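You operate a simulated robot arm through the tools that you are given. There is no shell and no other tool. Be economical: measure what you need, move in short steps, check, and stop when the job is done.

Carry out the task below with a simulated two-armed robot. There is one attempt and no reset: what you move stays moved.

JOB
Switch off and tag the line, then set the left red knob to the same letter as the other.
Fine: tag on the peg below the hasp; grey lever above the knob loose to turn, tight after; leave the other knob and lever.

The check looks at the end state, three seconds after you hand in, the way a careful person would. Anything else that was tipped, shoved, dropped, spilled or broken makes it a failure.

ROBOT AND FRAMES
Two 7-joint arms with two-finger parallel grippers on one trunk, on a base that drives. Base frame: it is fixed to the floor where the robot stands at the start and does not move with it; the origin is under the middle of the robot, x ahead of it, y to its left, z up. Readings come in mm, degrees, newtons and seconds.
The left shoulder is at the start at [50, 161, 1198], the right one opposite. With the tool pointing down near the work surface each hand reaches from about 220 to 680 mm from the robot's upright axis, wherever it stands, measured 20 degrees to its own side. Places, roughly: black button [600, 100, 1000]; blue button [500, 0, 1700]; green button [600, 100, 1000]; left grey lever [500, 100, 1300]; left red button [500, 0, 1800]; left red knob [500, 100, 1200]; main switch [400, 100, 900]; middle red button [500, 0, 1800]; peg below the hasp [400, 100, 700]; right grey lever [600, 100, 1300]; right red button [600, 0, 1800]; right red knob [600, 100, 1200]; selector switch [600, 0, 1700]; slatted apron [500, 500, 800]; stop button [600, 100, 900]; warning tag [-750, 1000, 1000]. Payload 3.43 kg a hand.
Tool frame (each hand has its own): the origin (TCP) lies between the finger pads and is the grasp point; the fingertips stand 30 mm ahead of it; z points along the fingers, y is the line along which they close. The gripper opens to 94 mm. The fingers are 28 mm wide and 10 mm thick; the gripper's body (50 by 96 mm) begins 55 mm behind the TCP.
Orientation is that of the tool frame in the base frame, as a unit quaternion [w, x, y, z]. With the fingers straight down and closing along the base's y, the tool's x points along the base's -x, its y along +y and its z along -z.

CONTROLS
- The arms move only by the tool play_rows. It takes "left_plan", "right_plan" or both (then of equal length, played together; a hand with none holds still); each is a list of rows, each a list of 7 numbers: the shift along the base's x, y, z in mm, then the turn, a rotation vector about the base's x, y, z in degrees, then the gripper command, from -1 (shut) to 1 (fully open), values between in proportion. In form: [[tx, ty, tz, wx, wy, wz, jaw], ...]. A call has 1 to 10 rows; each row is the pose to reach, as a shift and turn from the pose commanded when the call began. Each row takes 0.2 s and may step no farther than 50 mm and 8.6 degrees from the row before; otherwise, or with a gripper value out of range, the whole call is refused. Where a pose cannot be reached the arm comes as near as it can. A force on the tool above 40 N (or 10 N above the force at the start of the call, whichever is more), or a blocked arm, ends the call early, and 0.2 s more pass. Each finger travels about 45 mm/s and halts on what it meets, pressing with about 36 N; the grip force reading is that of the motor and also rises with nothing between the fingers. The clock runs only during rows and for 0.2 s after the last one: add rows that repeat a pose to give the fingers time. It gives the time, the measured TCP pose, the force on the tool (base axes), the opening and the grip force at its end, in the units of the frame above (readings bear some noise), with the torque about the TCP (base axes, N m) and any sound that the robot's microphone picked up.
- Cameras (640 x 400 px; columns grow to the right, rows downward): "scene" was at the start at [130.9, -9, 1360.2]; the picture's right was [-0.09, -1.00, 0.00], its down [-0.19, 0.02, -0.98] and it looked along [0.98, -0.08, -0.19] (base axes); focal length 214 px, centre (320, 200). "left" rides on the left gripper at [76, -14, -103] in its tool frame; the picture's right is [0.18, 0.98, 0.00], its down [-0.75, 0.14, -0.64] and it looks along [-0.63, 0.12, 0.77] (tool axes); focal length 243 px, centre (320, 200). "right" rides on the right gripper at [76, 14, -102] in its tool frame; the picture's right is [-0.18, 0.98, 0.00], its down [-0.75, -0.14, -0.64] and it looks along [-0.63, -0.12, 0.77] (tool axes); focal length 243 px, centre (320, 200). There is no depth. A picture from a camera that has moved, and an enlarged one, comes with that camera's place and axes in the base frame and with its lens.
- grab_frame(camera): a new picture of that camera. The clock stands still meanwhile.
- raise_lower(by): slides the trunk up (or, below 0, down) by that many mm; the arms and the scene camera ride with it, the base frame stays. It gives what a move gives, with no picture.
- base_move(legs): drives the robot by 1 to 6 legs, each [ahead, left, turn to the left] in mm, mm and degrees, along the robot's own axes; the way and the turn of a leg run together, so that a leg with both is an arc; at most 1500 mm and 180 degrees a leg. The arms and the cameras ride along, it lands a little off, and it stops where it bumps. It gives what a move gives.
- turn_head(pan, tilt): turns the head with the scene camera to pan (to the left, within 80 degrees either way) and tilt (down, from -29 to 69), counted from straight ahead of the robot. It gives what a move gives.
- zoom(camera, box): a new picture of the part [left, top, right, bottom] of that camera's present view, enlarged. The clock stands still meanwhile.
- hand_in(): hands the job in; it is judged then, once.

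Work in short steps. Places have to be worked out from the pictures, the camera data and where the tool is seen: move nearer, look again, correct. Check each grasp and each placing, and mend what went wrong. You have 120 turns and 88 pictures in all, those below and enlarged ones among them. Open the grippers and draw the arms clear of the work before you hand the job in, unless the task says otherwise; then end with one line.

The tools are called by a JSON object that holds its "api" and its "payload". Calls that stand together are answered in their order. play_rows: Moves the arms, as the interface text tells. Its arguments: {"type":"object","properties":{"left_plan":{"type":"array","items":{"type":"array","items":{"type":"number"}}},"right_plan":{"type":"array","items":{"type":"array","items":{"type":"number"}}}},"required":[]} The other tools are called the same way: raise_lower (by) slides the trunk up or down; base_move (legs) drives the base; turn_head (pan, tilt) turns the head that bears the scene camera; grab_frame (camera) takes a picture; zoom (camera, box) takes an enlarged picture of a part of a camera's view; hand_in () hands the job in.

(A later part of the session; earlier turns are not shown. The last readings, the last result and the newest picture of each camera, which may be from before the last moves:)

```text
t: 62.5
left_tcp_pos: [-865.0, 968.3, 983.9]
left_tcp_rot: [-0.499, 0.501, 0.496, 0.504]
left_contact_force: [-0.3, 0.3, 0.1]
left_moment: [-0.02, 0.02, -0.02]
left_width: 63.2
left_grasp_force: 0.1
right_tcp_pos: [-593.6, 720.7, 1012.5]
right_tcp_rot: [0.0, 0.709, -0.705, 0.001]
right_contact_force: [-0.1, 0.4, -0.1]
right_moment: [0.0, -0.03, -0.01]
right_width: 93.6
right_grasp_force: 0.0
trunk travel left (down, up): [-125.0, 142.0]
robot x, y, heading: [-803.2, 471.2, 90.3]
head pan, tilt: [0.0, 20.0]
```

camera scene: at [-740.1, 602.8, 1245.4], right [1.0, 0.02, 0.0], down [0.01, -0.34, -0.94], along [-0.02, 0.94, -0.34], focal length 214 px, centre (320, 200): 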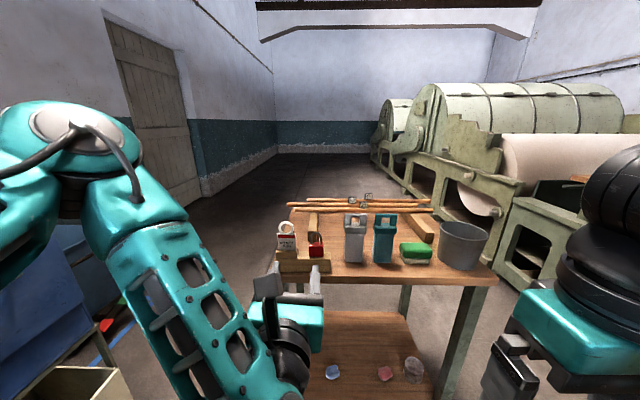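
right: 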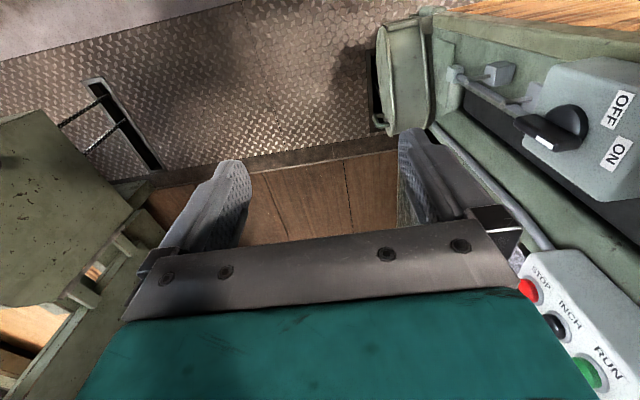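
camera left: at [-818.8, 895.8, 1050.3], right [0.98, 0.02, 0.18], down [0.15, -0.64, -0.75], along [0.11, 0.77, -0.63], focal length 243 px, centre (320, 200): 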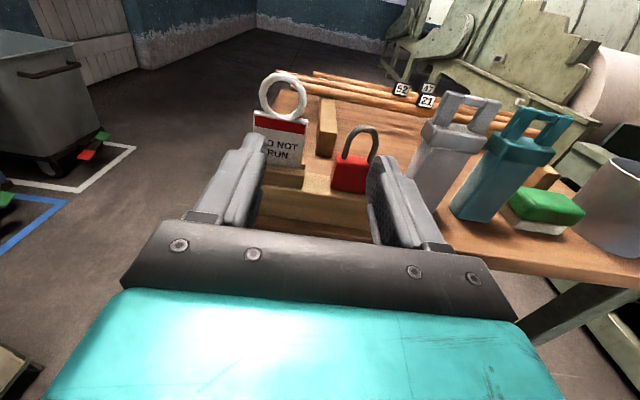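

Now shift to x -838, z 955, y 1010 in front of the tag and look.

{"api": "play_rows", "payload": {"left_plan": [[9, 10, -10, 0, 0, 0, 0.35], [18, 25, -20, 0, 0, 0, 0.35], [27, 42, -28, 0, 0, 0, 0.35], [27, 42, -28, 0, 0, 0, 0.35]]}}

{"api": "grab_frame", "payload": {"camera": "left"}}

{"api": "zoom", "payload": {"camera": "scene", "box": [240, 190, 400, 290]}}

```text
t: 63.5
left_tcp_pos: [-835.9, 1009.8, 956.5]
left_tcp_rot: [-0.499, 0.501, 0.496, 0.504]
left_contact_force: [-0.2, -1.4, 0.2]
left_moment: [0.0, -0.01, 0.03]
left_width: 63.8
left_grasp_force: 0.0
right_tcp_pos: [-592.9, 721.0, 1011.8]
right_tcp_rot: [0.0, 0.71, -0.705, 0.001]
right_contact_force: [-0.9, 0.4, -0.5]
right_moment: [0.01, 0.03, 0.0]
right_width: 94.0
right_grasp_force: 0.1
trunk travel left (down, up): [-125.0, 142.0]
robot x, y, heading: [-804.7, 469.6, 90.5]
head pan, tilt: [0.0, 20.0]
```

```text
55 pictures are left
camera left: at [-853.0, 907.2, 1030.9], right [0.98, -0.01, 0.18], down [0.13, -0.64, -0.76], along [0.13, 0.77, -0.63], focal length 243 px, centre (320, 200)
```

left: 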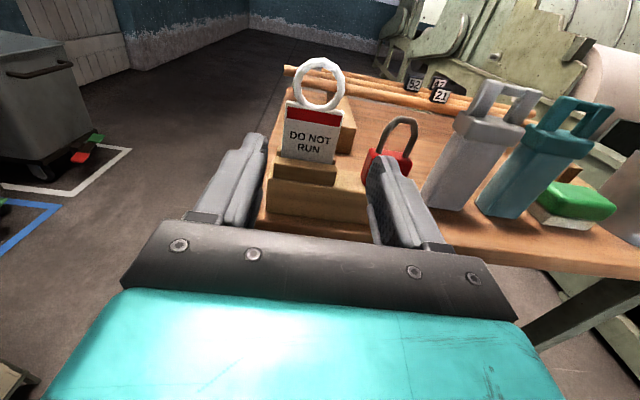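

```text
4.00 times, centred on (320, 240) of scene
camera zoom: at [-807.4, 601.6, 1245.4], right [1.0, 0.01, 0.0], down [0.0, -0.34, -0.94], along [-0.01, 0.94, -0.34], focal length 858 px, centre (320, 40)
```

zoom: 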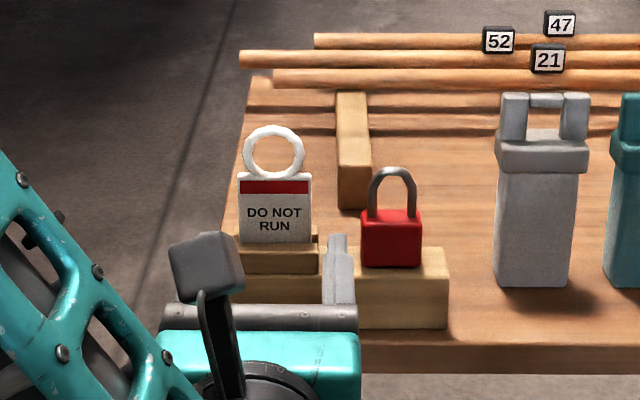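

Tag at about (-842, 1095, 945); padlock clearance ~13 mm. Advance straight to y≈1078.

{"api": "play_rows", "payload": {"left_plan": [[-6, 20, -4, 0, 0, 0, 0.35], [-6, 45, -4, 0, 0, 0, 0.35], [-6, 66, -4, 0, 0, 0, 0.35]]}}

{"api": "grab_frame", "payload": {"camera": "left"}}

```text
t: 64.3
left_tcp_pos: [-830.3, 1072.8, 960.0]
left_tcp_rot: [0.5, -0.5, -0.499, -0.5]
left_contact_force: [0.9, 0.2, -0.7]
left_moment: [-0.05, 0.0, 0.02]
left_width: 63.7
left_grasp_force: 0.0
left hand out of reach, approached as far as the arm can: row 1, 2, 3
right_tcp_pos: [-593.8, 721.7, 1012.6]
right_tcp_rot: [0.0, 0.709, -0.705, 0.0]
right_contact_force: [-0.2, 0.1, -0.5]
right_moment: [0.02, -0.01, 0.03]
right_width: 93.8
right_grasp_force: 0.1
trunk travel left (down, up): [-125.0, 142.0]
robot x, y, heading: [-802.1, 466.4, 90.5]
head pan, tilt: [0.0, 20.0]
```

```text
53 pictures are left
camera left: at [-846.3, 969.9, 1035.0], right [0.98, 0.0, 0.18], down [0.14, -0.64, -0.75], along [0.12, 0.77, -0.63], focal length 243 px, centre (320, 200)
```

left: 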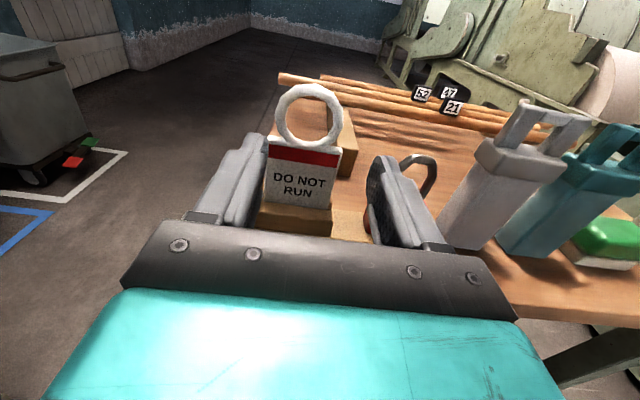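

Arm is again at its limit, 10 mm right of ideal. Retreat, shift the base left 40/forward 40, re-approach.

{"api": "play_rows", "payload": {"left_plan": [[0, -30, 0, 0, 0, 0, 0.35], [0, -65, 0, 0, 0, 0, 0.35], [20, -100, 5, 0, 0, 0, 0.35]]}}

{"api": "base_move", "payload": {"legs": [[35, 50, 0]]}}

```text
t: 65.1
left_tcp_pos: [-812.2, 971.5, 963.2]
left_tcp_rot: [-0.499, 0.501, 0.496, 0.504]
left_contact_force: [0.5, -0.8, -0.1]
left_moment: [-0.04, 0.02, -0.05]
left_width: 63.5
left_grasp_force: 0.1
right_tcp_pos: [-593.1, 721.1, 1013.1]
right_tcp_rot: [0.0, 0.709, -0.705, -0.001]
right_contact_force: [-0.7, -0.2, 0.3]
right_moment: [0.02, -0.01, 0.03]
right_width: 94.0
right_grasp_force: 0.0
trunk travel left (down, up): [-125.0, 142.0]
robot x, y, heading: [-804.5, 468.6, 90.1]
head pan, tilt: [0.0, 20.0]
```

```text
t: 66.3
left_tcp_pos: [-862.5, 1006.9, 962.2]
left_tcp_rot: [-0.499, 0.501, 0.495, 0.504]
left_contact_force: [-0.6, 0.7, 0.3]
left_moment: [0.0, 0.05, -0.04]
left_width: 63.5
left_grasp_force: 0.0
right_tcp_pos: [-642.6, 756.5, 1011.9]
right_tcp_rot: [0.0, 0.709, -0.705, 0.001]
right_contact_force: [0.6, -0.2, 0.2]
right_moment: [-0.01, -0.02, 0.01]
right_width: 94.1
right_grasp_force: 0.1
trunk travel left (down, up): [-125.0, 142.0]
robot x, y, heading: [-856.4, 506.2, 90.1]
head pan, tilt: [0.0, 20.0]
```

Tag refined to (-841, 1093, 948). Approach in line.

{"api": "play_rows", "payload": {"left_plan": [[11, 10, -6, 0, 0, 0, 0.35], [21.5, 15, -12, 0, 0, 0, 0.35], [21.5, 35, -12, 0, 0, 0, 0.35], [21.5, 55, -12, 0, 0, 0, 0.35], [21.5, 71, -12, 0, 0, 0, 0.35]]}}

{"api": "grab_frame", "payload": {"camera": "left"}}

```text
t: 67.5
left_tcp_pos: [-840.0, 1076.6, 950.5]
left_tcp_rot: [-0.498, 0.502, 0.496, 0.504]
left_contact_force: [0.6, -0.3, 0.0]
left_moment: [0.03, -0.01, 0.01]
left_width: 63.5
left_grasp_force: 0.0
right_tcp_pos: [-644.9, 756.5, 1013.1]
right_tcp_rot: [0.0, 0.71, -0.705, 0.0]
right_contact_force: [0.6, 0.1, -0.8]
right_moment: [-0.02, -0.01, 0.04]
right_width: 94.0
right_grasp_force: 0.1
trunk travel left (down, up): [-125.0, 142.0]
robot x, y, heading: [-854.7, 506.1, 90.5]
head pan, tilt: [0.0, 20.0]
```

```text
52 pictures are left
camera left: at [-857.3, 974.0, 1025.0], right [0.98, -0.01, 0.18], down [0.13, -0.64, -0.76], along [0.13, 0.77, -0.63], focal length 243 px, centre (320, 200)
```

left: 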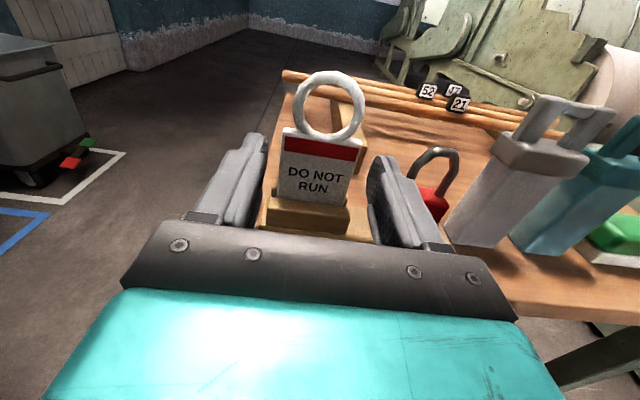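

Centred. Close gently.

{"api": "play_rows", "payload": {"left_plan": [[0, 0, 0, 0, 0, 0, 0.1], [0, 0, 0, 0, 0, 0, -0.1], [0, 0, 0, 0, 0, 0, -0.3], [0, 0, 0, 0, 0, 0, -0.6], [0, 0, 0, 0, 0, 0, -1], [0, 0, 0, 0, 0, 0, -1]]}}

{"api": "grab_frame", "payload": {"camera": "left"}}

```text
t: 68.9
left_tcp_pos: [-840.9, 1077.2, 949.5]
left_tcp_rot: [-0.5, 0.501, 0.496, 0.504]
left_contact_force: [-0.2, 0.9, -0.5]
left_moment: [0.01, -0.02, 0.02]
left_width: 0.0
left_grasp_force: 29.4
right_tcp_pos: [-642.8, 755.6, 1012.7]
right_tcp_rot: [-0.001, 0.709, -0.705, 0.0]
right_contact_force: [-0.4, -0.5, 0.4]
right_moment: [0.0, 0.02, -0.07]
right_width: 93.8
right_grasp_force: 0.0
trunk travel left (down, up): [-125.0, 142.0]
robot x, y, heading: [-856.6, 505.0, 90.2]
head pan, tilt: [0.0, 20.0]
```

```text
51 pictures are left
camera left: at [-857.4, 973.7, 1025.0], right [0.98, -0.01, 0.18], down [0.13, -0.64, -0.76], along [0.13, 0.77, -0.63], focal length 243 px, centre (320, 200)
```

left: 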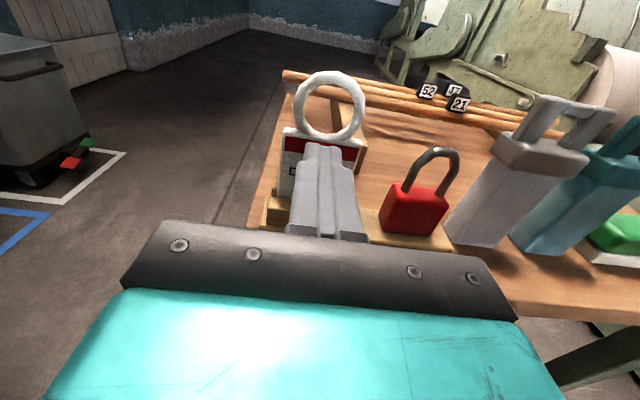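

The fingers closed just short of the tag. Reopen, advance 20 mm, and close again.

{"api": "play_rows", "payload": {"left_plan": [[0, 0, 0, 0, 0, 0, 0.35], [0, 0, 0, 0, 0, 0, 0.35], [0, 0, 0, 0, 0, 0, 0.35], [0, 0, 0, 0, 0, 0, 0.35], [1, 10, 0, 0, 0, 0, 0.35], [2, 20, 0, 0, 0, 0, 0.35]]}}

{"api": "grab_frame", "payload": {"camera": "left"}}

{"api": "zoom", "payload": {"camera": "scene", "box": [260, 200, 400, 290]}}

```text
t: 70.3
left_tcp_pos: [-838.4, 1097.7, 948.8]
left_tcp_rot: [-0.499, 0.502, 0.496, 0.504]
left_contact_force: [-0.4, -0.5, 0.3]
left_moment: [-0.01, 0.0, -0.03]
left_width: 63.7
left_grasp_force: 0.0
right_tcp_pos: [-644.2, 757.1, 1012.5]
right_tcp_rot: [0.0, 0.709, -0.705, 0.0]
right_contact_force: [0.5, -0.7, -0.3]
right_moment: [0.02, 0.03, 0.03]
right_width: 93.8
right_grasp_force: 0.1
trunk travel left (down, up): [-125.0, 142.0]
robot x, y, heading: [-857.0, 504.5, 90.1]
head pan, tilt: [0.0, 20.0]
```

```text
50 pictures are left
camera left: at [-855.1, 994.7, 1024.4], right [0.98, -0.01, 0.18], down [0.13, -0.64, -0.76], along [0.13, 0.77, -0.63], focal length 243 px, centre (320, 200)
```

left: 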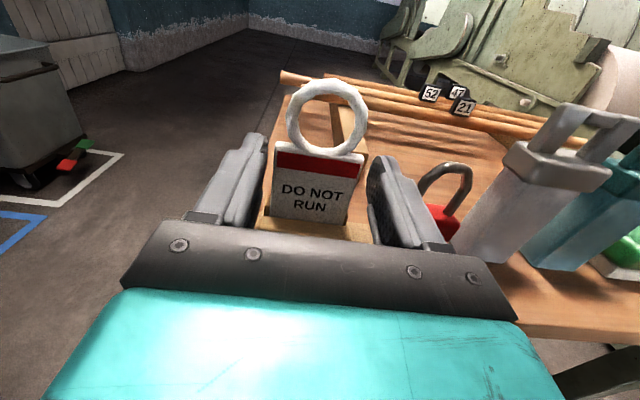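

```text
4.44 times, centred on (330, 245) of scene
camera zoom: at [-858.0, 636.4, 1245.4], right [1.0, 0.01, 0.0], down [0.0, -0.34, -0.94], along [-0.01, 0.94, -0.34], focal length 953 px, centre (276, 0)
```

zoom: 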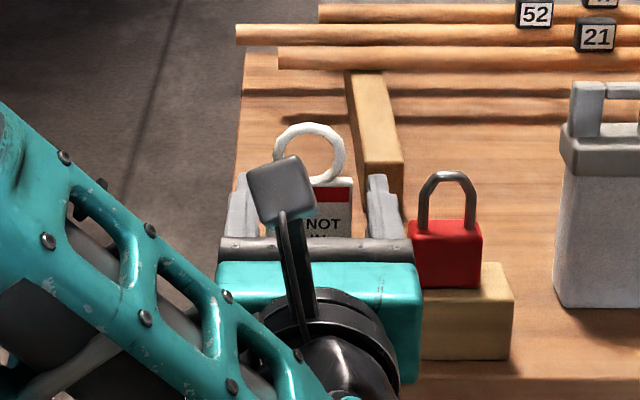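

Try closing here.

{"api": "play_rows", "payload": {"left_plan": [[0, 0, 0, 0, 0, 0, 0.2], [0, 0, 0, 0, 0, 0, 0.1], [0, 0, 0, 0, 0, 0, 0.0], [0, 0, 0, 0, 0, 0, -0.1]]}}

{"api": "grab_frame", "payload": {"camera": "left"}}

```text
t: 71.3
left_tcp_pos: [-836.7, 1097.3, 948.4]
left_tcp_rot: [-0.499, 0.501, 0.496, 0.504]
left_contact_force: [-0.7, 0.4, -0.9]
left_moment: [0.01, 0.0, -0.02]
left_width: 48.4
left_grasp_force: 35.8
right_tcp_pos: [-645.3, 756.2, 1011.8]
right_tcp_rot: [0.001, 0.709, -0.705, 0.001]
right_contact_force: [0.2, -0.5, 0.0]
right_moment: [0.02, -0.02, -0.01]
right_width: 94.1
right_grasp_force: 0.1
trunk travel left (down, up): [-125.0, 142.0]
robot x, y, heading: [-856.4, 503.7, 90.5]
head pan, tilt: [0.0, 20.0]
```

```text
48 pictures are left
camera left: at [-855.0, 994.4, 1024.4], right [0.98, -0.01, 0.18], down [0.13, -0.64, -0.76], along [0.13, 0.77, -0.63], focal length 243 px, centre (320, 200)
```

left: 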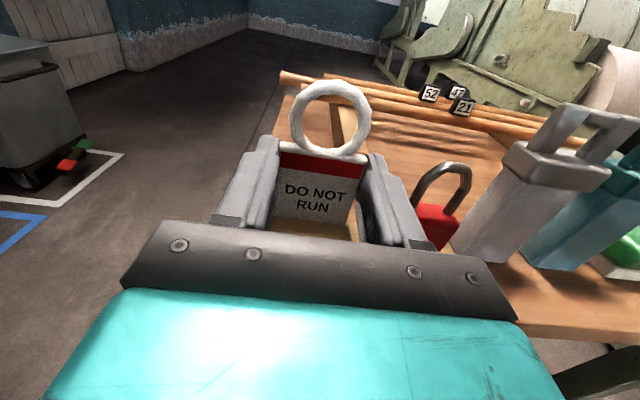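

Gripped at 48.4 mm. Lift straight up.

{"api": "play_rows", "payload": {"left_plan": [[0, 0, 0, 0, 0, 0, -1], [0, 0, 10, 0, 0, 0, -1], [0, 0, 25, 0, 0, 0, -1], [0, 0, 50, 0, 0, 0, -1], [0, 0, 80, 0, 0, 0, -1], [0, -20, 100, 0, 0, 0, -1], [0, -60, 100, 0, 0, 0, -1]]}}

{"api": "grab_frame", "payload": {"camera": "left"}}

{"api": "grab_frame", "payload": {"camera": "scene"}}

```text
t: 72.9
left_tcp_pos: [-837.9, 1038.6, 1053.6]
left_tcp_rot: [-0.5, 0.501, 0.496, 0.504]
left_contact_force: [0.0, -0.3, -0.2]
left_moment: [-0.03, -0.02, -0.02]
left_width: 48.9
left_grasp_force: 36.1
right_tcp_pos: [-644.1, 755.5, 1013.0]
right_tcp_rot: [0.001, 0.709, -0.705, -0.001]
right_contact_force: [1.0, -1.0, 1.0]
right_moment: [-0.01, -0.01, 0.0]
right_width: 94.0
right_grasp_force: 0.0
trunk travel left (down, up): [-125.0, 142.0]
robot x, y, heading: [-855.1, 503.0, 90.4]
head pan, tilt: [0.0, 20.0]
```

```text
47 pictures are left
camera left: at [-854.5, 935.3, 1129.2], right [0.98, -0.01, 0.18], down [0.13, -0.64, -0.76], along [0.13, 0.77, -0.63], focal length 243 px, centre (320, 200)
```

left: 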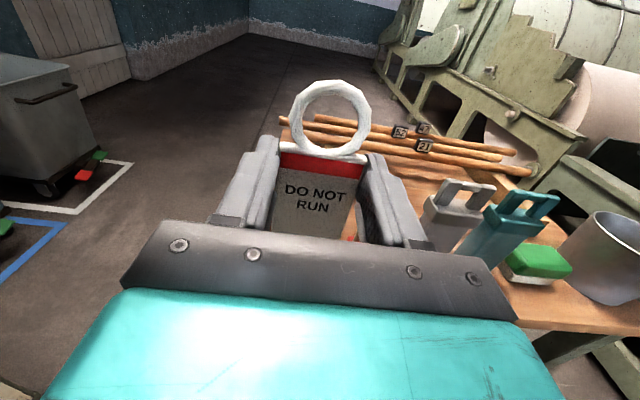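

```text
46 pictures are left
camera scene: at [-858.0, 636.2, 1245.5], right [1.0, 0.01, 0.0], down [0.0, -0.34, -0.94], along [-0.01, 0.94, -0.34], focal length 214 px, centre (320, 200)
```

scene: 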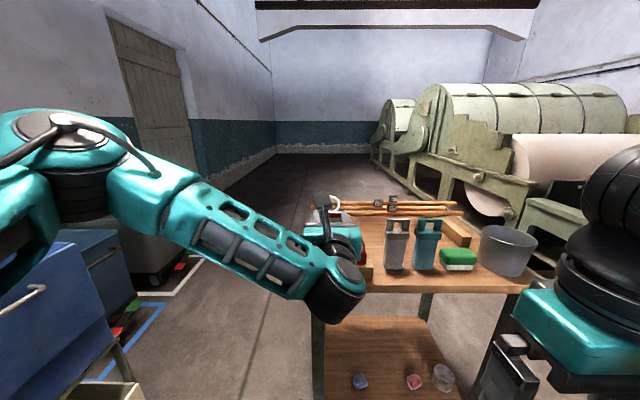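

Tag held firmly; ring centre ≈ 32 mm above and 18 mm ahead of the TCP, hole ~28 mm. Back away and drive to the panel, staying clear of the machine while strafing.

{"api": "play_rows", "payload": {"left_plan": [[0, -40, 0, 0, 0, 0, -1], [0, -80, 0, 0, 0, 0, -1], [0, -100, -20, 0, 0, 0, -1]]}}

{"api": "base_move", "payload": {"legs": [[-1100, 0, 0], [0, -1290, 0]]}}

{"api": "grab_frame", "payload": {"camera": "scene"}}

```text
t: 73.7
left_tcp_pos: [-836.6, 938.7, 1034.1]
left_tcp_rot: [-0.5, 0.501, 0.496, 0.504]
left_contact_force: [-0.7, 0.2, -1.0]
left_moment: [0.03, 0.0, 0.01]
left_width: 48.8
left_grasp_force: 36.0
right_tcp_pos: [-644.7, 755.4, 1012.1]
right_tcp_rot: [0.0, 0.709, -0.706, 0.0]
right_contact_force: [0.1, 0.0, -0.6]
right_moment: [0.0, 0.0, -0.02]
right_width: 93.9
right_grasp_force: 0.1
trunk travel left (down, up): [-125.0, 142.0]
robot x, y, heading: [-856.0, 502.8, 90.2]
head pan, tilt: [0.0, 20.0]
```

```text
t: 90.5
left_tcp_pos: [464.7, -165.4, 1033.6]
left_tcp_rot: [-0.497, 0.504, 0.493, 0.507]
left_contact_force: [0.0, -0.2, 0.6]
left_moment: [-0.01, -0.03, -0.03]
left_width: 48.5
left_grasp_force: 36.5
right_tcp_pos: [656.7, -347.9, 1012.7]
right_tcp_rot: [0.0, -0.706, 0.708, 0.0]
right_contact_force: [-0.5, -0.8, 0.1]
right_moment: [0.01, 0.01, 0.01]
right_width: 93.9
right_grasp_force: 0.1
trunk travel left (down, up): [-125.0, 142.0]
robot x, y, heading: [439.9, -597.4, 89.9]
head pan, tilt: [0.0, 20.0]
```

```text
45 pictures are left
camera scene: at [440.4, -467.3, 1245.4], right [1.0, 0.0, 0.0], down [0.0, -0.34, -0.94], along [0.0, 0.94, -0.34], focal length 214 px, centre (320, 200)
```

scene: 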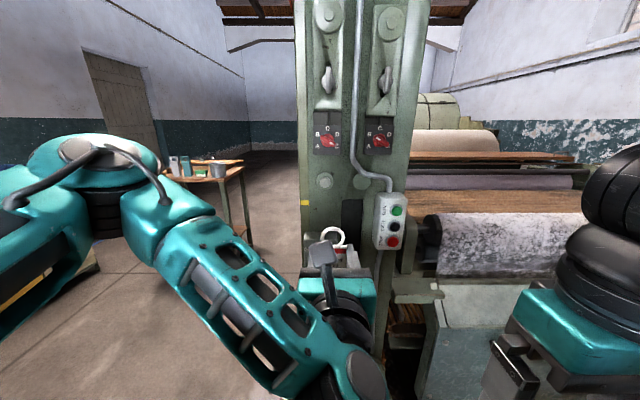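

Lower the trunk 125 mm, then bring the hand down toward peg height at a safe distance.

{"api": "raise_lower", "payload": {"by": -125}}

{"api": "play_rows", "payload": {"left_plan": [[-5, 10, -40, 0, 0, 0, -1], [-10, 20, -80, 0, 0, 0, -1], [-15, 30, -120, 0, 0, 0, -1], [-20, 40, -160, 0, 0, 0, -1], [-20, 50, -200, 0, 0, 0, -1], [-20, 60, -240, 0, 0, 0, -1], [-20, 65, -270, 0, 0, 0, -1]]}}

{"api": "grab_frame", "payload": {"camera": "left"}}

```text
t: 92.0
left_tcp_pos: [466.2, -164.9, 908.1]
left_tcp_rot: [-0.497, 0.503, 0.494, 0.506]
left_contact_force: [0.4, 0.3, -0.4]
left_moment: [0.0, -0.02, -0.03]
left_width: 48.7
left_grasp_force: 36.0
right_tcp_pos: [655.3, -350.0, 887.1]
right_tcp_rot: [0.0, -0.706, 0.708, 0.001]
right_contact_force: [0.0, 0.6, -0.3]
right_moment: [0.04, -0.03, 0.01]
right_width: 93.9
right_grasp_force: 0.0
trunk travel left (down, up): [0.0, 267.0]
robot x, y, heading: [444.3, -598.8, 89.7]
head pan, tilt: [0.0, 20.0]
```

```text
t: 93.6
left_tcp_pos: [481.4, -120.5, 716.1]
left_tcp_rot: [-0.497, 0.503, 0.495, 0.504]
left_contact_force: [-0.7, 0.1, -1.6]
left_moment: [0.03, 0.02, -0.01]
left_width: 48.5
left_grasp_force: 35.3
left hand out of reach, approached as far as the arm can: row 5, 6, 7
right_tcp_pos: [655.8, -349.9, 888.3]
right_tcp_rot: [0.0, -0.705, 0.709, 0.001]
right_contact_force: [0.9, -0.5, -0.4]
right_moment: [0.0, 0.01, -0.01]
right_width: 93.9
right_grasp_force: 0.0
trunk travel left (down, up): [0.0, 267.0]
robot x, y, heading: [440.2, -597.3, 89.5]
head pan, tilt: [0.0, 20.0]
```

```text
44 pictures are left
camera left: at [464.1, -223.0, 791.2], right [0.98, -0.02, 0.18], down [0.13, -0.64, -0.76], along [0.13, 0.77, -0.63], focal length 243 px, centre (320, 200)
```

left: 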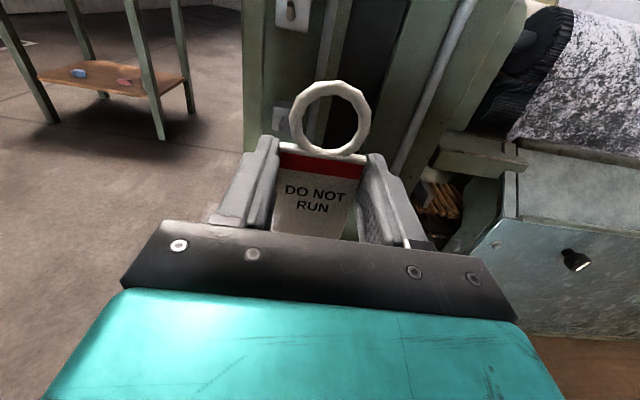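

Limit again; reaching across the body eases it. Shift the base 110 mm left, then move the hand toward x=443 and down.

{"api": "base_move", "payload": {"legs": [[0, 130, 0]]}}

{"api": "play_rows", "payload": {"left_plan": [[25, 10, 0, 0, 0, 0, -1], [50, 20, -20, 0, 0, 0, -1], [75, 30, -40, 0, 0, 0, -1], [90, 40, -60, 0, 0, 0, -1], [90, 50, -80, 0, 0, 0, -1]]}}

{"api": "grab_frame", "payload": {"camera": "left"}}

```text
t: 95.4
left_tcp_pos: [351.2, -118.9, 715.4]
left_tcp_rot: [-0.498, 0.503, 0.495, 0.504]
left_contact_force: [-0.5, -0.3, -0.6]
left_moment: [-0.02, 0.03, -0.01]
left_width: 48.7
left_grasp_force: 35.2
right_tcp_pos: [526.1, -348.1, 886.6]
right_tcp_rot: [0.0, -0.706, 0.708, 0.0]
right_contact_force: [0.5, -0.7, -0.7]
right_moment: [0.02, 0.05, -0.02]
right_width: 94.1
right_grasp_force: 0.0
trunk travel left (down, up): [0.0, 267.0]
robot x, y, heading: [313.2, -600.7, 89.9]
head pan, tilt: [0.0, 20.0]
```

```text
t: 96.6
left_tcp_pos: [399.0, -83.7, 695.5]
left_tcp_rot: [-0.496, 0.504, 0.497, 0.503]
left_contact_force: [1.1, 0.3, -0.8]
left_moment: [-0.02, -0.03, -0.02]
left_width: 48.4
left_grasp_force: 36.4
left hand out of reach, approached as far as the arm can: row 2, 3, 4, 5
right_tcp_pos: [525.9, -350.3, 886.5]
right_tcp_rot: [-0.001, -0.705, 0.709, 0.0]
right_contact_force: [-0.4, -0.3, 0.3]
right_moment: [-0.01, 0.02, 0.01]
right_width: 93.9
right_grasp_force: 0.0
trunk travel left (down, up): [0.0, 267.0]
robot x, y, heading: [315.2, -601.3, 89.7]
head pan, tilt: [0.0, 20.0]
```

```text
43 pictures are left
camera left: at [381.7, -185.8, 771.4], right [0.98, -0.01, 0.18], down [0.13, -0.65, -0.75], along [0.13, 0.76, -0.63], focal length 243 px, centre (320, 200)
```

left: 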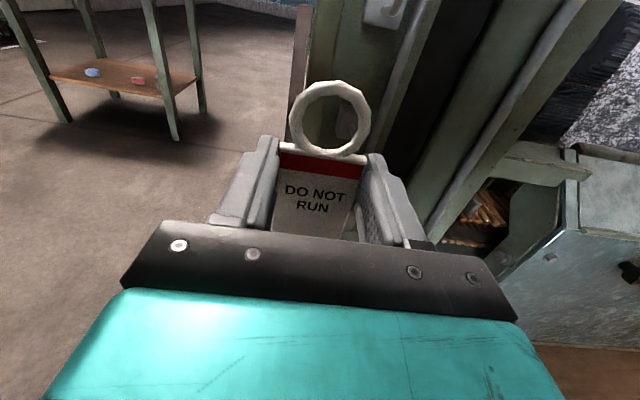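

Limit is likely wrist flexion; pitching the fingers 25° downward (ring leaning toward the panel) should help and still thread the peg. Try it, then move down.

{"api": "play_rows", "payload": {"left_plan": [[0, 0, 0, -8.4, 0, 0, -1], [0, 0, 0, -16.8, 0, 0, -1], [0, 0, 0, -25, 0, 0, -1], [20, 0, -20, -25, 0, 0, -1], [40, 0, -40, -25, 0, 0, -1], [45, 5, -70, -25, 0, 0, -1]]}}

{"api": "grab_frame", "payload": {"camera": "left"}}

```text
t: 98.0
left_tcp_pos: [445.0, -84.5, 622.7]
left_tcp_rot: [-0.375, 0.599, 0.592, 0.386]
left_contact_force: [0.3, 0.5, -0.8]
left_moment: [0.01, 0.0, -0.01]
left_width: 48.7
left_grasp_force: 36.1
right_tcp_pos: [526.2, -348.9, 886.9]
right_tcp_rot: [0.0, -0.706, 0.708, 0.0]
right_contact_force: [-0.4, -1.3, 0.5]
right_moment: [-0.02, 0.01, -0.02]
right_width: 94.2
right_grasp_force: 0.0
trunk travel left (down, up): [0.0, 267.0]
robot x, y, heading: [313.6, -600.6, 89.8]
head pan, tilt: [0.0, 20.0]
```

```text
42 pictures are left
camera left: at [427.1, -144.4, 734.7], right [0.98, 0.06, 0.17], down [0.13, -0.9, -0.41], along [0.13, 0.43, -0.89], focal length 243 px, centre (320, 200)
```

left: 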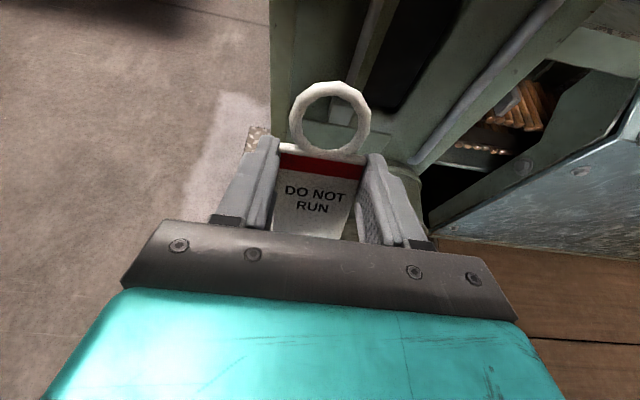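

Pitch solves the reach. Now ring ≈ TCP+(0, 30, 21). Look with the scene camera for peg vs ring.

{"api": "turn_head", "payload": {"pan": -13, "tilt": 40}}

{"api": "zoom", "payload": {"camera": "scene", "box": [220, 80, 420, 260]}}

```text
t: 98.8
left_tcp_pos: [444.6, -83.4, 622.7]
left_tcp_rot: [-0.376, 0.599, 0.593, 0.385]
left_contact_force: [-0.1, 0.1, 0.5]
left_moment: [0.01, 0.04, -0.07]
left_width: 48.5
left_grasp_force: 35.7
right_tcp_pos: [525.8, -348.2, 885.9]
right_tcp_rot: [0.0, -0.706, 0.709, 0.0]
right_contact_force: [0.2, 0.6, -0.5]
right_moment: [-0.03, -0.01, 0.02]
right_width: 94.2
right_grasp_force: 0.1
trunk travel left (down, up): [0.0, 267.0]
robot x, y, heading: [314.1, -595.5, 90.2]
head pan, tilt: [-13.0, 40.0]
```

```text
2.22 times, centred on (320, 170) of scene
camera zoom: at [329.7, -477.3, 1089.1], right [0.97, -0.23, 0.0], down [-0.15, -0.63, -0.77], along [0.17, 0.75, -0.64], focal length 477 px, centre (320, 267)
```

zoom: 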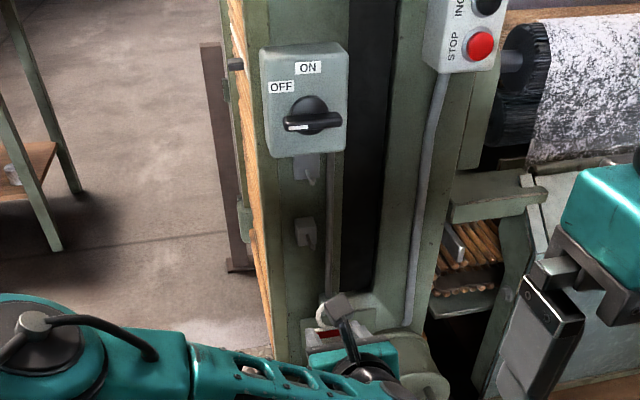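

Consistent: peg tip ≈ (442, 64, 662). Move so the ring is just before the peg tip (ring y≈48) and inspect.

{"api": "play_rows", "payload": {"left_plan": [[-1, 35, 8, 0, 0, 0, -1], [-2, 70, 17, 0, 0, 0, -1], [-2, 98, 17, 0, 0, 0, -1]]}}

{"api": "zoom", "payload": {"camera": "left", "box": [240, 0, 440, 200]}}

{"api": "zoom", "payload": {"camera": "scene", "box": [270, 140, 370, 230]}}

```text
t: 99.6
left_tcp_pos: [441.0, 16.0, 639.7]
left_tcp_rot: [-0.377, 0.598, 0.593, 0.385]
left_contact_force: [-1.2, 0.4, -0.4]
left_moment: [-0.02, -0.02, -0.03]
left_width: 48.5
left_grasp_force: 36.0
right_tcp_pos: [526.0, -348.1, 888.3]
right_tcp_rot: [0.001, -0.706, 0.708, 0.001]
right_contact_force: [-0.2, -0.8, -0.7]
right_moment: [-0.01, -0.02, -0.02]
right_width: 93.7
right_grasp_force: 0.0
trunk travel left (down, up): [0.0, 267.0]
robot x, y, heading: [309.1, -599.9, 90.2]
head pan, tilt: [-13.0, 40.0]
```

```text
2.00 times, centred on (340, 100) of left
camera zoom: at [424.1, -44.7, 751.7], right [0.98, 0.06, 0.17], down [0.13, -0.9, -0.41], along [0.13, 0.43, -0.89], focal length 485 px, centre (280, 400)
```

zoom: 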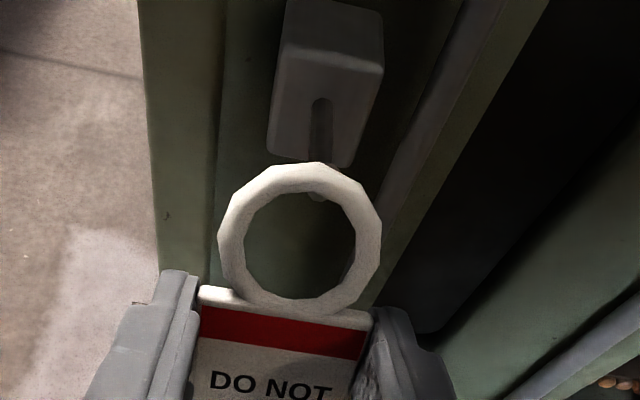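

```text
4.44 times, centred on (320, 185) of scene
camera zoom: at [329.7, -477.3, 1089.0], right [0.97, -0.23, 0.0], down [-0.15, -0.63, -0.77], along [0.17, 0.75, -0.64], focal length 953 px, centre (320, 267)
```

zoom: 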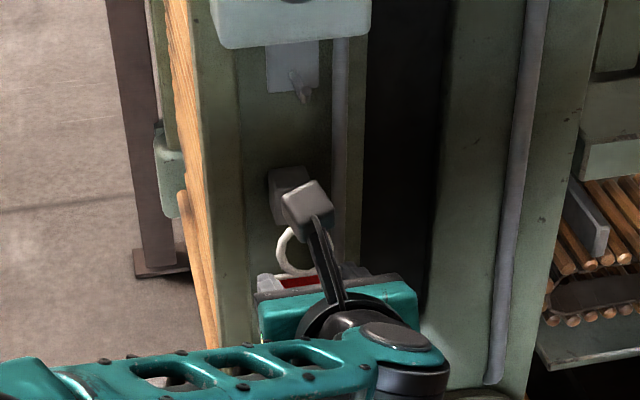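

Peg tip at (444.5, 64, 658), ring centre at (441, 46, 660). Shift +4 x, −2 z, then advance 32 mm onto the peg.

{"api": "play_rows", "payload": {"left_plan": [[4, 4, -2, 0, 0, 0, -1], [4, 14, -2, 0, 0, 0, -1], [4, 24, -2, 0, 0, 0, -1], [4, 33, -2, 0, 0, 0, -1]]}}

{"api": "zoom", "payload": {"camera": "left", "box": [240, 0, 440, 200]}}

```text
t: 100.6
left_tcp_pos: [434.0, 34.4, 645.8]
left_tcp_rot: [-0.377, 0.599, 0.592, 0.386]
left_contact_force: [7.2, 2.6, 1.3]
left_moment: [-0.02, 0.17, -0.15]
left_width: 48.6
left_grasp_force: 36.6
left hand out of reach, approached as far as the arm can: row 1, 2, 3, 4
right_tcp_pos: [527.0, -348.9, 887.7]
right_tcp_rot: [0.0, -0.706, 0.708, 0.0]
right_contact_force: [0.7, -0.4, -0.4]
right_moment: [0.01, 0.01, 0.0]
right_width: 94.0
right_grasp_force: 0.0
trunk travel left (down, up): [0.0, 267.0]
robot x, y, heading: [311.4, -599.3, 89.8]
head pan, tilt: [-13.0, 40.0]
```

```text
2.00 times, centred on (340, 100) of left
camera zoom: at [416.8, -26.4, 757.9], right [0.98, 0.06, 0.17], down [0.13, -0.9, -0.41], along [0.13, 0.43, -0.89], focal length 485 px, centre (280, 400)
```

zoom: 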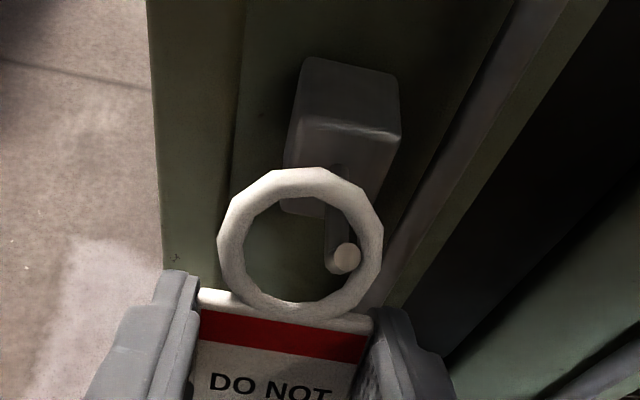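

Out of reach forward; peg is threading but touches the ring's right side. Back the hand out and bring the base 90 mm closer.

{"api": "play_rows", "payload": {"left_plan": [[3, -10, -2, 0, 0, 0, -1], [5, -40, -5, 0, 0, 0, -1], [5, -80, -5, 0, 0, 0, -1], [5, -110, -5, 0, 0, 0, -1]]}}

{"api": "base_move", "payload": {"legs": [[80, 0, 0]]}}

```text
t: 101.6
left_tcp_pos: [435.8, -76.0, 642.0]
left_tcp_rot: [-0.376, 0.599, 0.593, 0.385]
left_contact_force: [0.2, 0.3, -0.6]
left_moment: [-0.03, -0.01, 0.02]
left_width: 48.8
left_grasp_force: 36.0
right_tcp_pos: [525.7, -348.7, 886.7]
right_tcp_rot: [0.001, -0.706, 0.708, -0.001]
right_contact_force: [-0.2, -0.2, -0.1]
right_moment: [0.01, -0.02, -0.04]
right_width: 94.0
right_grasp_force: 0.1
trunk travel left (down, up): [0.0, 267.0]
robot x, y, heading: [316.7, -597.7, 89.9]
head pan, tilt: [-13.0, 40.0]
```

```text
t: 102.7
left_tcp_pos: [437.5, 3.6, 642.3]
left_tcp_rot: [-0.377, 0.598, 0.593, 0.385]
left_contact_force: [-0.5, 0.2, -0.1]
left_moment: [0.0, 0.03, -0.01]
left_width: 48.5
left_grasp_force: 36.6
right_tcp_pos: [525.6, -269.3, 888.0]
right_tcp_rot: [0.0, -0.706, 0.708, 0.0]
right_contact_force: [-1.0, -0.3, 0.2]
right_moment: [-0.01, 0.0, -0.02]
right_width: 93.9
right_grasp_force: 0.0
trunk travel left (down, up): [0.0, 267.0]
robot x, y, heading: [310.6, -521.4, 89.6]
head pan, tilt: [-13.0, 40.0]
```

Now align x=444.5, z=637.5 and advance to y≈48.

{"api": "play_rows", "payload": {"left_plan": [[7, 0, -5, 0, 0, 0, -1], [7, 10, -5, 0, 0, 0, -1], [7, 20, -5, 0, 0, 0, -1], [7, 32, -5, 0, 0, 0, -1], [7, 43, -5, 0, 0, 0, -1]]}}

{"api": "zoom", "payload": {"camera": "left", "box": [240, 0, 440, 200]}}

```text
t: 103.9
left_tcp_pos: [444.6, 48.0, 637.6]
left_tcp_rot: [-0.376, 0.599, 0.593, 0.385]
left_contact_force: [0.3, 0.6, -0.3]
left_moment: [0.0, 0.02, 0.02]
left_width: 48.2
left_grasp_force: 35.9
right_tcp_pos: [524.6, -269.1, 887.6]
right_tcp_rot: [0.0, -0.706, 0.709, 0.0]
right_contact_force: [0.0, 0.1, -0.6]
right_moment: [0.04, -0.03, 0.01]
right_width: 94.2
right_grasp_force: 0.1
trunk travel left (down, up): [0.0, 267.0]
robot x, y, heading: [313.8, -520.6, 89.9]
head pan, tilt: [-13.0, 40.0]
```

```text
2.00 times, centred on (340, 100) of left
camera zoom: at [426.9, -13.9, 749.4], right [0.98, 0.06, 0.17], down [0.13, -0.9, -0.41], along [0.13, 0.43, -0.89], focal length 485 px, centre (280, 400)
```

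zoom: 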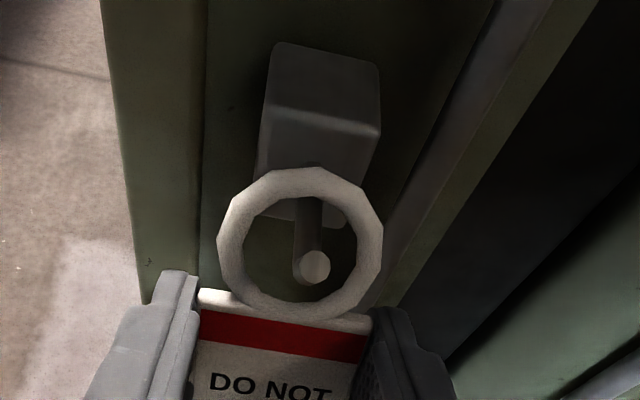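

Peg is through the ring. Lower until the ring rests on the peg.

{"api": "play_rows", "payload": {"left_plan": [[0, 3, 0, 0, 0, 0, -1], [0, 3, -4, 0, 0, 0, -1], [0, 3, -8, 0, 0, 0, -1], [0, 3, -11, 0, 0, 0, -1]]}}

{"api": "zoom", "payload": {"camera": "left", "box": [240, 0, 440, 200]}}

```text
t: 104.9
left_tcp_pos: [444.2, 49.4, 632.7]
left_tcp_rot: [-0.379, 0.597, 0.591, 0.388]
left_contact_force: [-0.8, -0.2, 20.3]
left_moment: [0.62, -0.07, 0.02]
left_width: 48.8
left_grasp_force: 36.1
right_tcp_pos: [525.4, -270.9, 887.9]
right_tcp_rot: [0.001, -0.706, 0.708, 0.001]
right_contact_force: [-0.6, 0.1, -0.2]
right_moment: [0.0, -0.08, -0.01]
right_width: 94.2
right_grasp_force: 0.1
trunk travel left (down, up): [0.0, 267.0]
robot x, y, heading: [312.0, -518.9, 89.9]
head pan, tilt: [-13.0, 40.0]
```

```text
2.00 times, centred on (340, 100) of left
camera zoom: at [426.7, -11.7, 742.7], right [0.98, 0.06, 0.17], down [0.13, -0.9, -0.42], along [0.13, 0.44, -0.89], focal length 485 px, centre (280, 400)
```

zoom: 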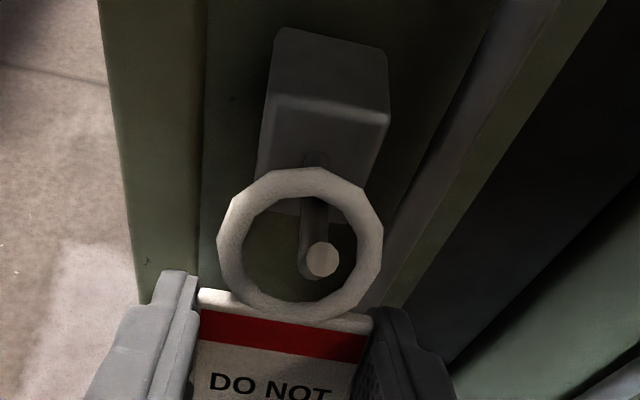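

The ring bears on the peg (20 N up at the ring's lever arm). Ease up 5 mm and open the fingers.

{"api": "play_rows", "payload": {"left_plan": [[0, 0, 5, 0, 0, 0, -1], [0, 0, 5, 0, 0, 0, -0.2], [0, 0, 5, 0, 0, 0, 0.1], [0, 0, 5, 0, 0, 0, 0.25], [0, 0, 5, 0, 0, 0, 0.4], [0, 0, 5, 0, 0, 0, 0.5], [0, 0, 5, 0, 0, 0, 0.5]]}}

{"api": "grab_frame", "payload": {"camera": "left"}}

```text
t: 106.5
left_tcp_pos: [443.9, 49.8, 632.1]
left_tcp_rot: [-0.378, 0.598, 0.593, 0.385]
left_contact_force: [1.4, -1.0, -0.4]
left_moment: [-0.01, 0.0, 0.02]
left_width: 70.6
left_grasp_force: 0.2
right_tcp_pos: [524.4, -268.8, 886.4]
right_tcp_rot: [0.0, -0.707, 0.707, -0.001]
right_contact_force: [0.6, 0.8, -0.5]
right_moment: [0.03, 0.03, 0.0]
right_width: 94.1
right_grasp_force: 0.1
trunk travel left (down, up): [0.0, 267.0]
robot x, y, heading: [313.3, -522.2, 89.8]
head pan, tilt: [-13.0, 40.0]
```

```text
35 pictures are left
camera left: at [426.6, -11.6, 743.2], right [0.98, 0.06, 0.17], down [0.13, -0.9, -0.41], along [0.13, 0.43, -0.89], focal length 243 px, centre (320, 200)
```

left: 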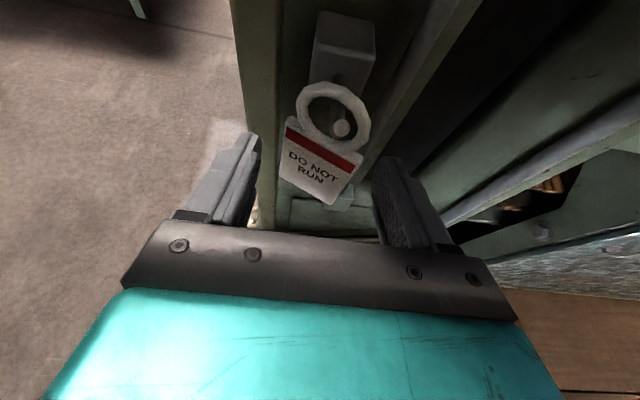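

Tag hangs on the peg. Retreat straight back and check.

{"api": "play_rows", "payload": {"left_plan": [[0, -20, 0, 0, 0, 0, 0.6], [0, -45, 0, 0, 0, 0, 0.6], [0, -80, 0, 0, 0, 0, 0.6], [0, -115, 0, 0, 0, 0, 0.6], [0, -130, 30, 0, 0, 0, 0.6]]}}

{"api": "grab_frame", "payload": {"camera": "left"}}

```text
t: 107.7
left_tcp_pos: [446.3, -79.7, 659.8]
left_tcp_rot: [-0.376, 0.599, 0.593, 0.385]
left_contact_force: [-0.4, -0.1, 0.0]
left_moment: [-0.02, 0.03, 0.01]
left_width: 75.1
left_grasp_force: 0.0
right_tcp_pos: [525.9, -269.3, 887.1]
right_tcp_rot: [0.0, -0.706, 0.708, 0.0]
right_contact_force: [-0.5, 0.0, 0.5]
right_moment: [0.0, -0.01, 0.01]
right_width: 94.1
right_grasp_force: 0.0
trunk travel left (down, up): [0.0, 267.0]
robot x, y, heading: [309.8, -519.0, 89.6]
head pan, tilt: [-13.0, 40.0]
```

```text
34 pictures are left
camera left: at [427.3, -141.2, 771.8], right [0.98, 0.06, 0.17], down [0.13, -0.9, -0.41], along [0.13, 0.43, -0.89], focal length 243 px, centre (320, 200)
```

left: 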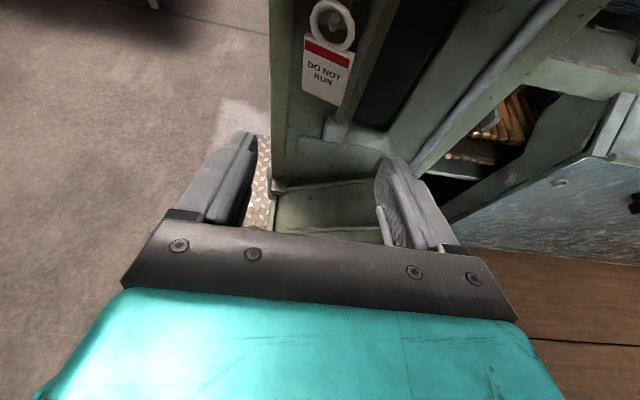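

Tag is properly hung. Raise the trunk and hand toward the lever/knob height and level the hand.

{"api": "raise_lower", "payload": {"by": 260}}

{"api": "play_rows", "payload": {"left_plan": [[0, 0, 40, 8, 0, 0, 0.6], [0, 0, 80, 16, 0, 0, 0.6], [0, 0, 120, 24, 0, 0, 0.6], [0, 0, 160, 25, 0, 0, 0.6], [0, 0, 200, 25, 0, 0, 0.6], [0, 0, 240, 25, 0, 0, 0.6], [0, 0, 280, 25, 0, 0, 0.6], [0, 0, 310, 25, 0, 0, 0.6]]}}

{"api": "grab_frame", "payload": {"camera": "left"}}

{"api": "turn_head", "payload": {"pan": -13, "tilt": 10}}

{"api": "grab_frame", "payload": {"camera": "scene"}}

```text
t: 110.3
left_tcp_pos: [444.7, -79.9, 920.7]
left_tcp_rot: [-0.376, 0.599, 0.593, 0.385]
left_contact_force: [-0.2, -0.1, 0.0]
left_moment: [-0.02, 0.02, -0.01]
left_width: 75.2
left_grasp_force: 0.1
right_tcp_pos: [526.4, -269.2, 1148.1]
right_tcp_rot: [0.0, -0.707, 0.708, 0.0]
right_contact_force: [0.2, -0.3, 0.3]
right_moment: [0.03, -0.01, 0.03]
right_width: 94.0
right_grasp_force: 0.0
trunk travel left (down, up): [-260.0, 7.0]
robot x, y, heading: [313.5, -518.8, 90.0]
head pan, tilt: [-13.0, 40.0]
```

```text
t: 111.6
left_tcp_pos: [442.3, -79.0, 1111.3]
left_tcp_rot: [-0.501, 0.507, 0.493, 0.5]
left_contact_force: [0.4, 0.2, -0.5]
left_moment: [0.02, 0.01, 0.01]
left_width: 75.3
left_grasp_force: 0.1
right_tcp_pos: [528.0, -268.5, 1150.2]
right_tcp_rot: [0.004, -0.704, 0.71, 0.002]
right_contact_force: [8.7, 0.6, -5.9]
right_moment: [0.0, -0.61, -0.12]
right_width: 88.8
right_grasp_force: 0.1
trunk travel left (down, up): [-260.0, 7.0]
robot x, y, heading: [313.8, -518.1, 90.0]
head pan, tilt: [-13.0, 40.0]
stopped in row 6 (right hand): the force on the tool passed its limit at 60 N (the readings are from after the stop); the commanded pose is now the measured one
```

```text
33 pictures are left
camera left: at [426.0, -181.1, 1187.0], right [0.99, -0.01, 0.17], down [0.12, -0.64, -0.76], along [0.12, 0.77, -0.63], focal length 243 px, centre (320, 200)
```

left: 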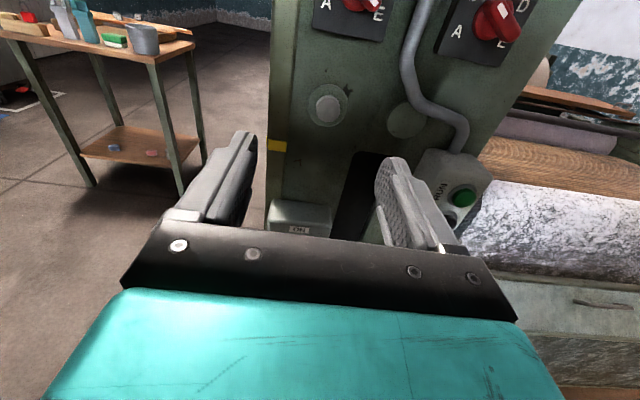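

```text
t: 112.5
left_tcp_pos: [441.9, -79.0, 1110.3]
left_tcp_rot: [-0.501, 0.506, 0.493, 0.499]
left_contact_force: [0.4, 0.1, 0.8]
left_moment: [0.02, -0.04, 0.04]
left_width: 75.3
left_grasp_force: 0.0
right_tcp_pos: [526.1, -267.7, 1149.4]
right_tcp_rot: [0.003, -0.705, 0.709, 0.002]
right_contact_force: [11.9, -2.2, -4.8]
right_moment: [-0.09, -0.65, 0.02]
right_width: 87.1
right_grasp_force: 0.1
trunk travel left (down, up): [-260.0, 7.0]
robot x, y, heading: [309.2, -516.9, 89.9]
head pan, tilt: [-13.0, 10.0]
```

```text
32 pictures are left
camera scene: at [331.6, -390.0, 1396.6], right [0.97, -0.23, 0.0], down [-0.04, -0.17, -0.98], along [0.22, 0.96, -0.17], focal length 214 px, centre (320, 200)
```

scene: 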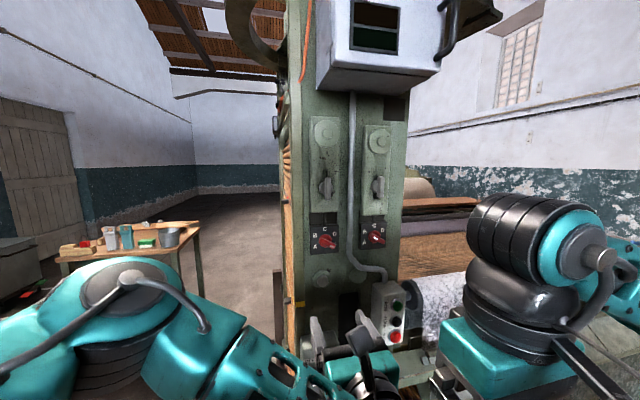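

The left forearm brushed the right hand. Move the right hand off to the right, clear.

{"api": "play_rows", "payload": {"right_plan": [[40, 0, 0, 0, 0, 0, 1], [80, -5, 0, 0, 0, 0, 1], [120, -10, 0, 0, 0, 0, 1], [160, -20, 0, 0, 0, 0, 1], [190, -40, -20, 0, 0, 0, 1]]}}

{"api": "play_rows", "payload": {"left_plan": [[5, 0, 30, 0, 0, 0, 0.6], [10, -10, 60, 0, 0, 0, 0.6], [15, -20, 100, 0, 0, 0, 0.6], [18, -30, 140, 0, 0, 0, 0.6], [20, -40, 170, 0, 0, 0, 0.6]]}}

{"api": "grab_frame", "payload": {"camera": "left"}}

```text
t: 113.7
left_tcp_pos: [441.7, -79.2, 1111.8]
left_tcp_rot: [-0.5, 0.506, 0.493, 0.5]
left_contact_force: [-0.3, 0.0, -0.4]
left_moment: [-0.01, -0.03, 0.01]
left_width: 75.4
left_grasp_force: 0.1
right_tcp_pos: [716.0, -308.8, 1128.9]
right_tcp_rot: [0.003, -0.705, 0.709, 0.005]
right_contact_force: [-0.3, -0.7, -0.2]
right_moment: [0.01, 0.01, 0.01]
right_width: 94.2
right_grasp_force: 0.0
trunk travel left (down, up): [-260.0, 7.0]
robot x, y, heading: [311.9, -522.5, 90.2]
head pan, tilt: [-13.0, 10.0]
```

```text
t: 114.9
left_tcp_pos: [462.1, -121.3, 1284.1]
left_tcp_rot: [-0.5, 0.506, 0.494, 0.5]
left_contact_force: [-0.4, 0.4, 0.0]
left_moment: [-0.02, 0.02, 0.01]
left_width: 75.0
left_grasp_force: 0.1
right_tcp_pos: [715.1, -306.9, 1129.4]
right_tcp_rot: [0.003, -0.704, 0.71, 0.005]
right_contact_force: [0.1, 0.2, 0.5]
right_moment: [0.01, -0.02, 0.0]
right_width: 93.8
right_grasp_force: 0.0
trunk travel left (down, up): [-260.0, 7.0]
robot x, y, heading: [309.3, -519.2, 90.2]
head pan, tilt: [-13.0, 10.0]
```

```text
31 pictures are left
camera left: at [445.9, -222.1, 1359.8], right [0.99, -0.01, 0.17], down [0.12, -0.64, -0.76], along [0.12, 0.77, -0.63], focal length 243 px, centre (320, 200)
```

left: 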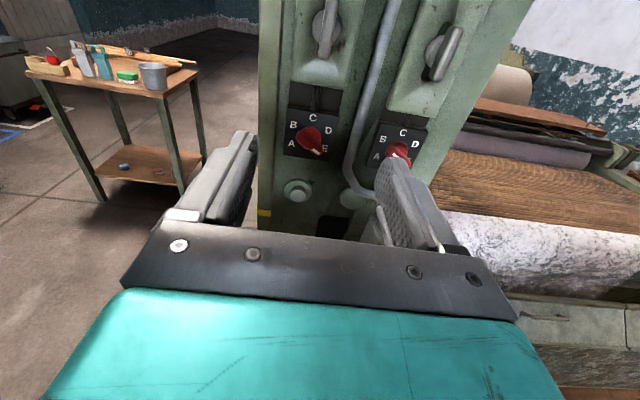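

Good view. Zoom on both levers to understand tight vs loose.

{"api": "zoom", "payload": {"camera": "left", "box": [260, 0, 480, 170]}}

{"api": "zoom", "payload": {"camera": "scene", "box": [290, 110, 410, 260]}}

```text
2.35 times, centred on (370, 85) of left
camera zoom: at [445.9, -222.1, 1359.8], right [0.99, -0.01, 0.17], down [0.12, -0.64, -0.76], along [0.12, 0.77, -0.63], focal length 571 px, centre (202, 471)
```

zoom: 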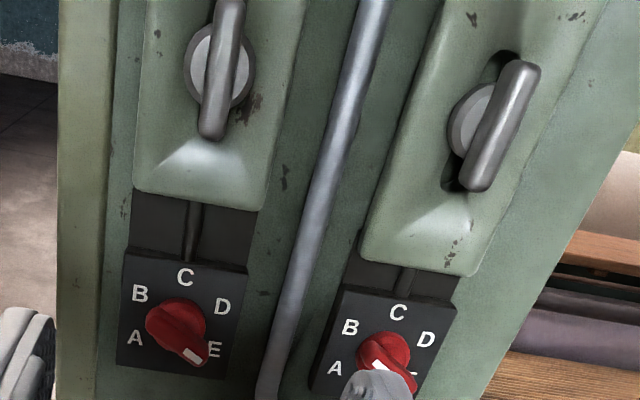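

```text
2.67 times, centred on (350, 185) of scene
camera zoom: at [331.6, -390.4, 1396.7], right [0.97, -0.23, 0.0], down [-0.04, -0.17, -0.98], along [0.22, 0.96, -0.17], focal length 572 px, centre (240, 240)
```

zoom: 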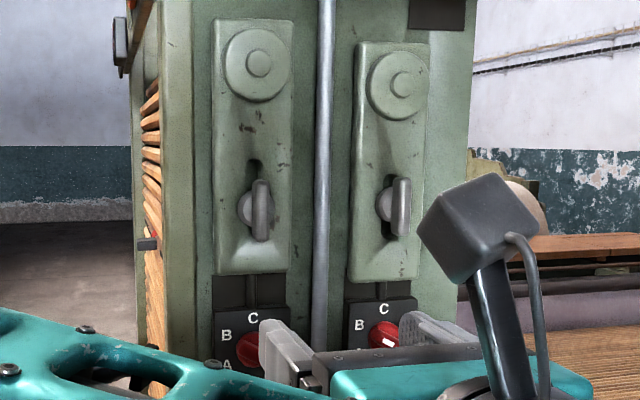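

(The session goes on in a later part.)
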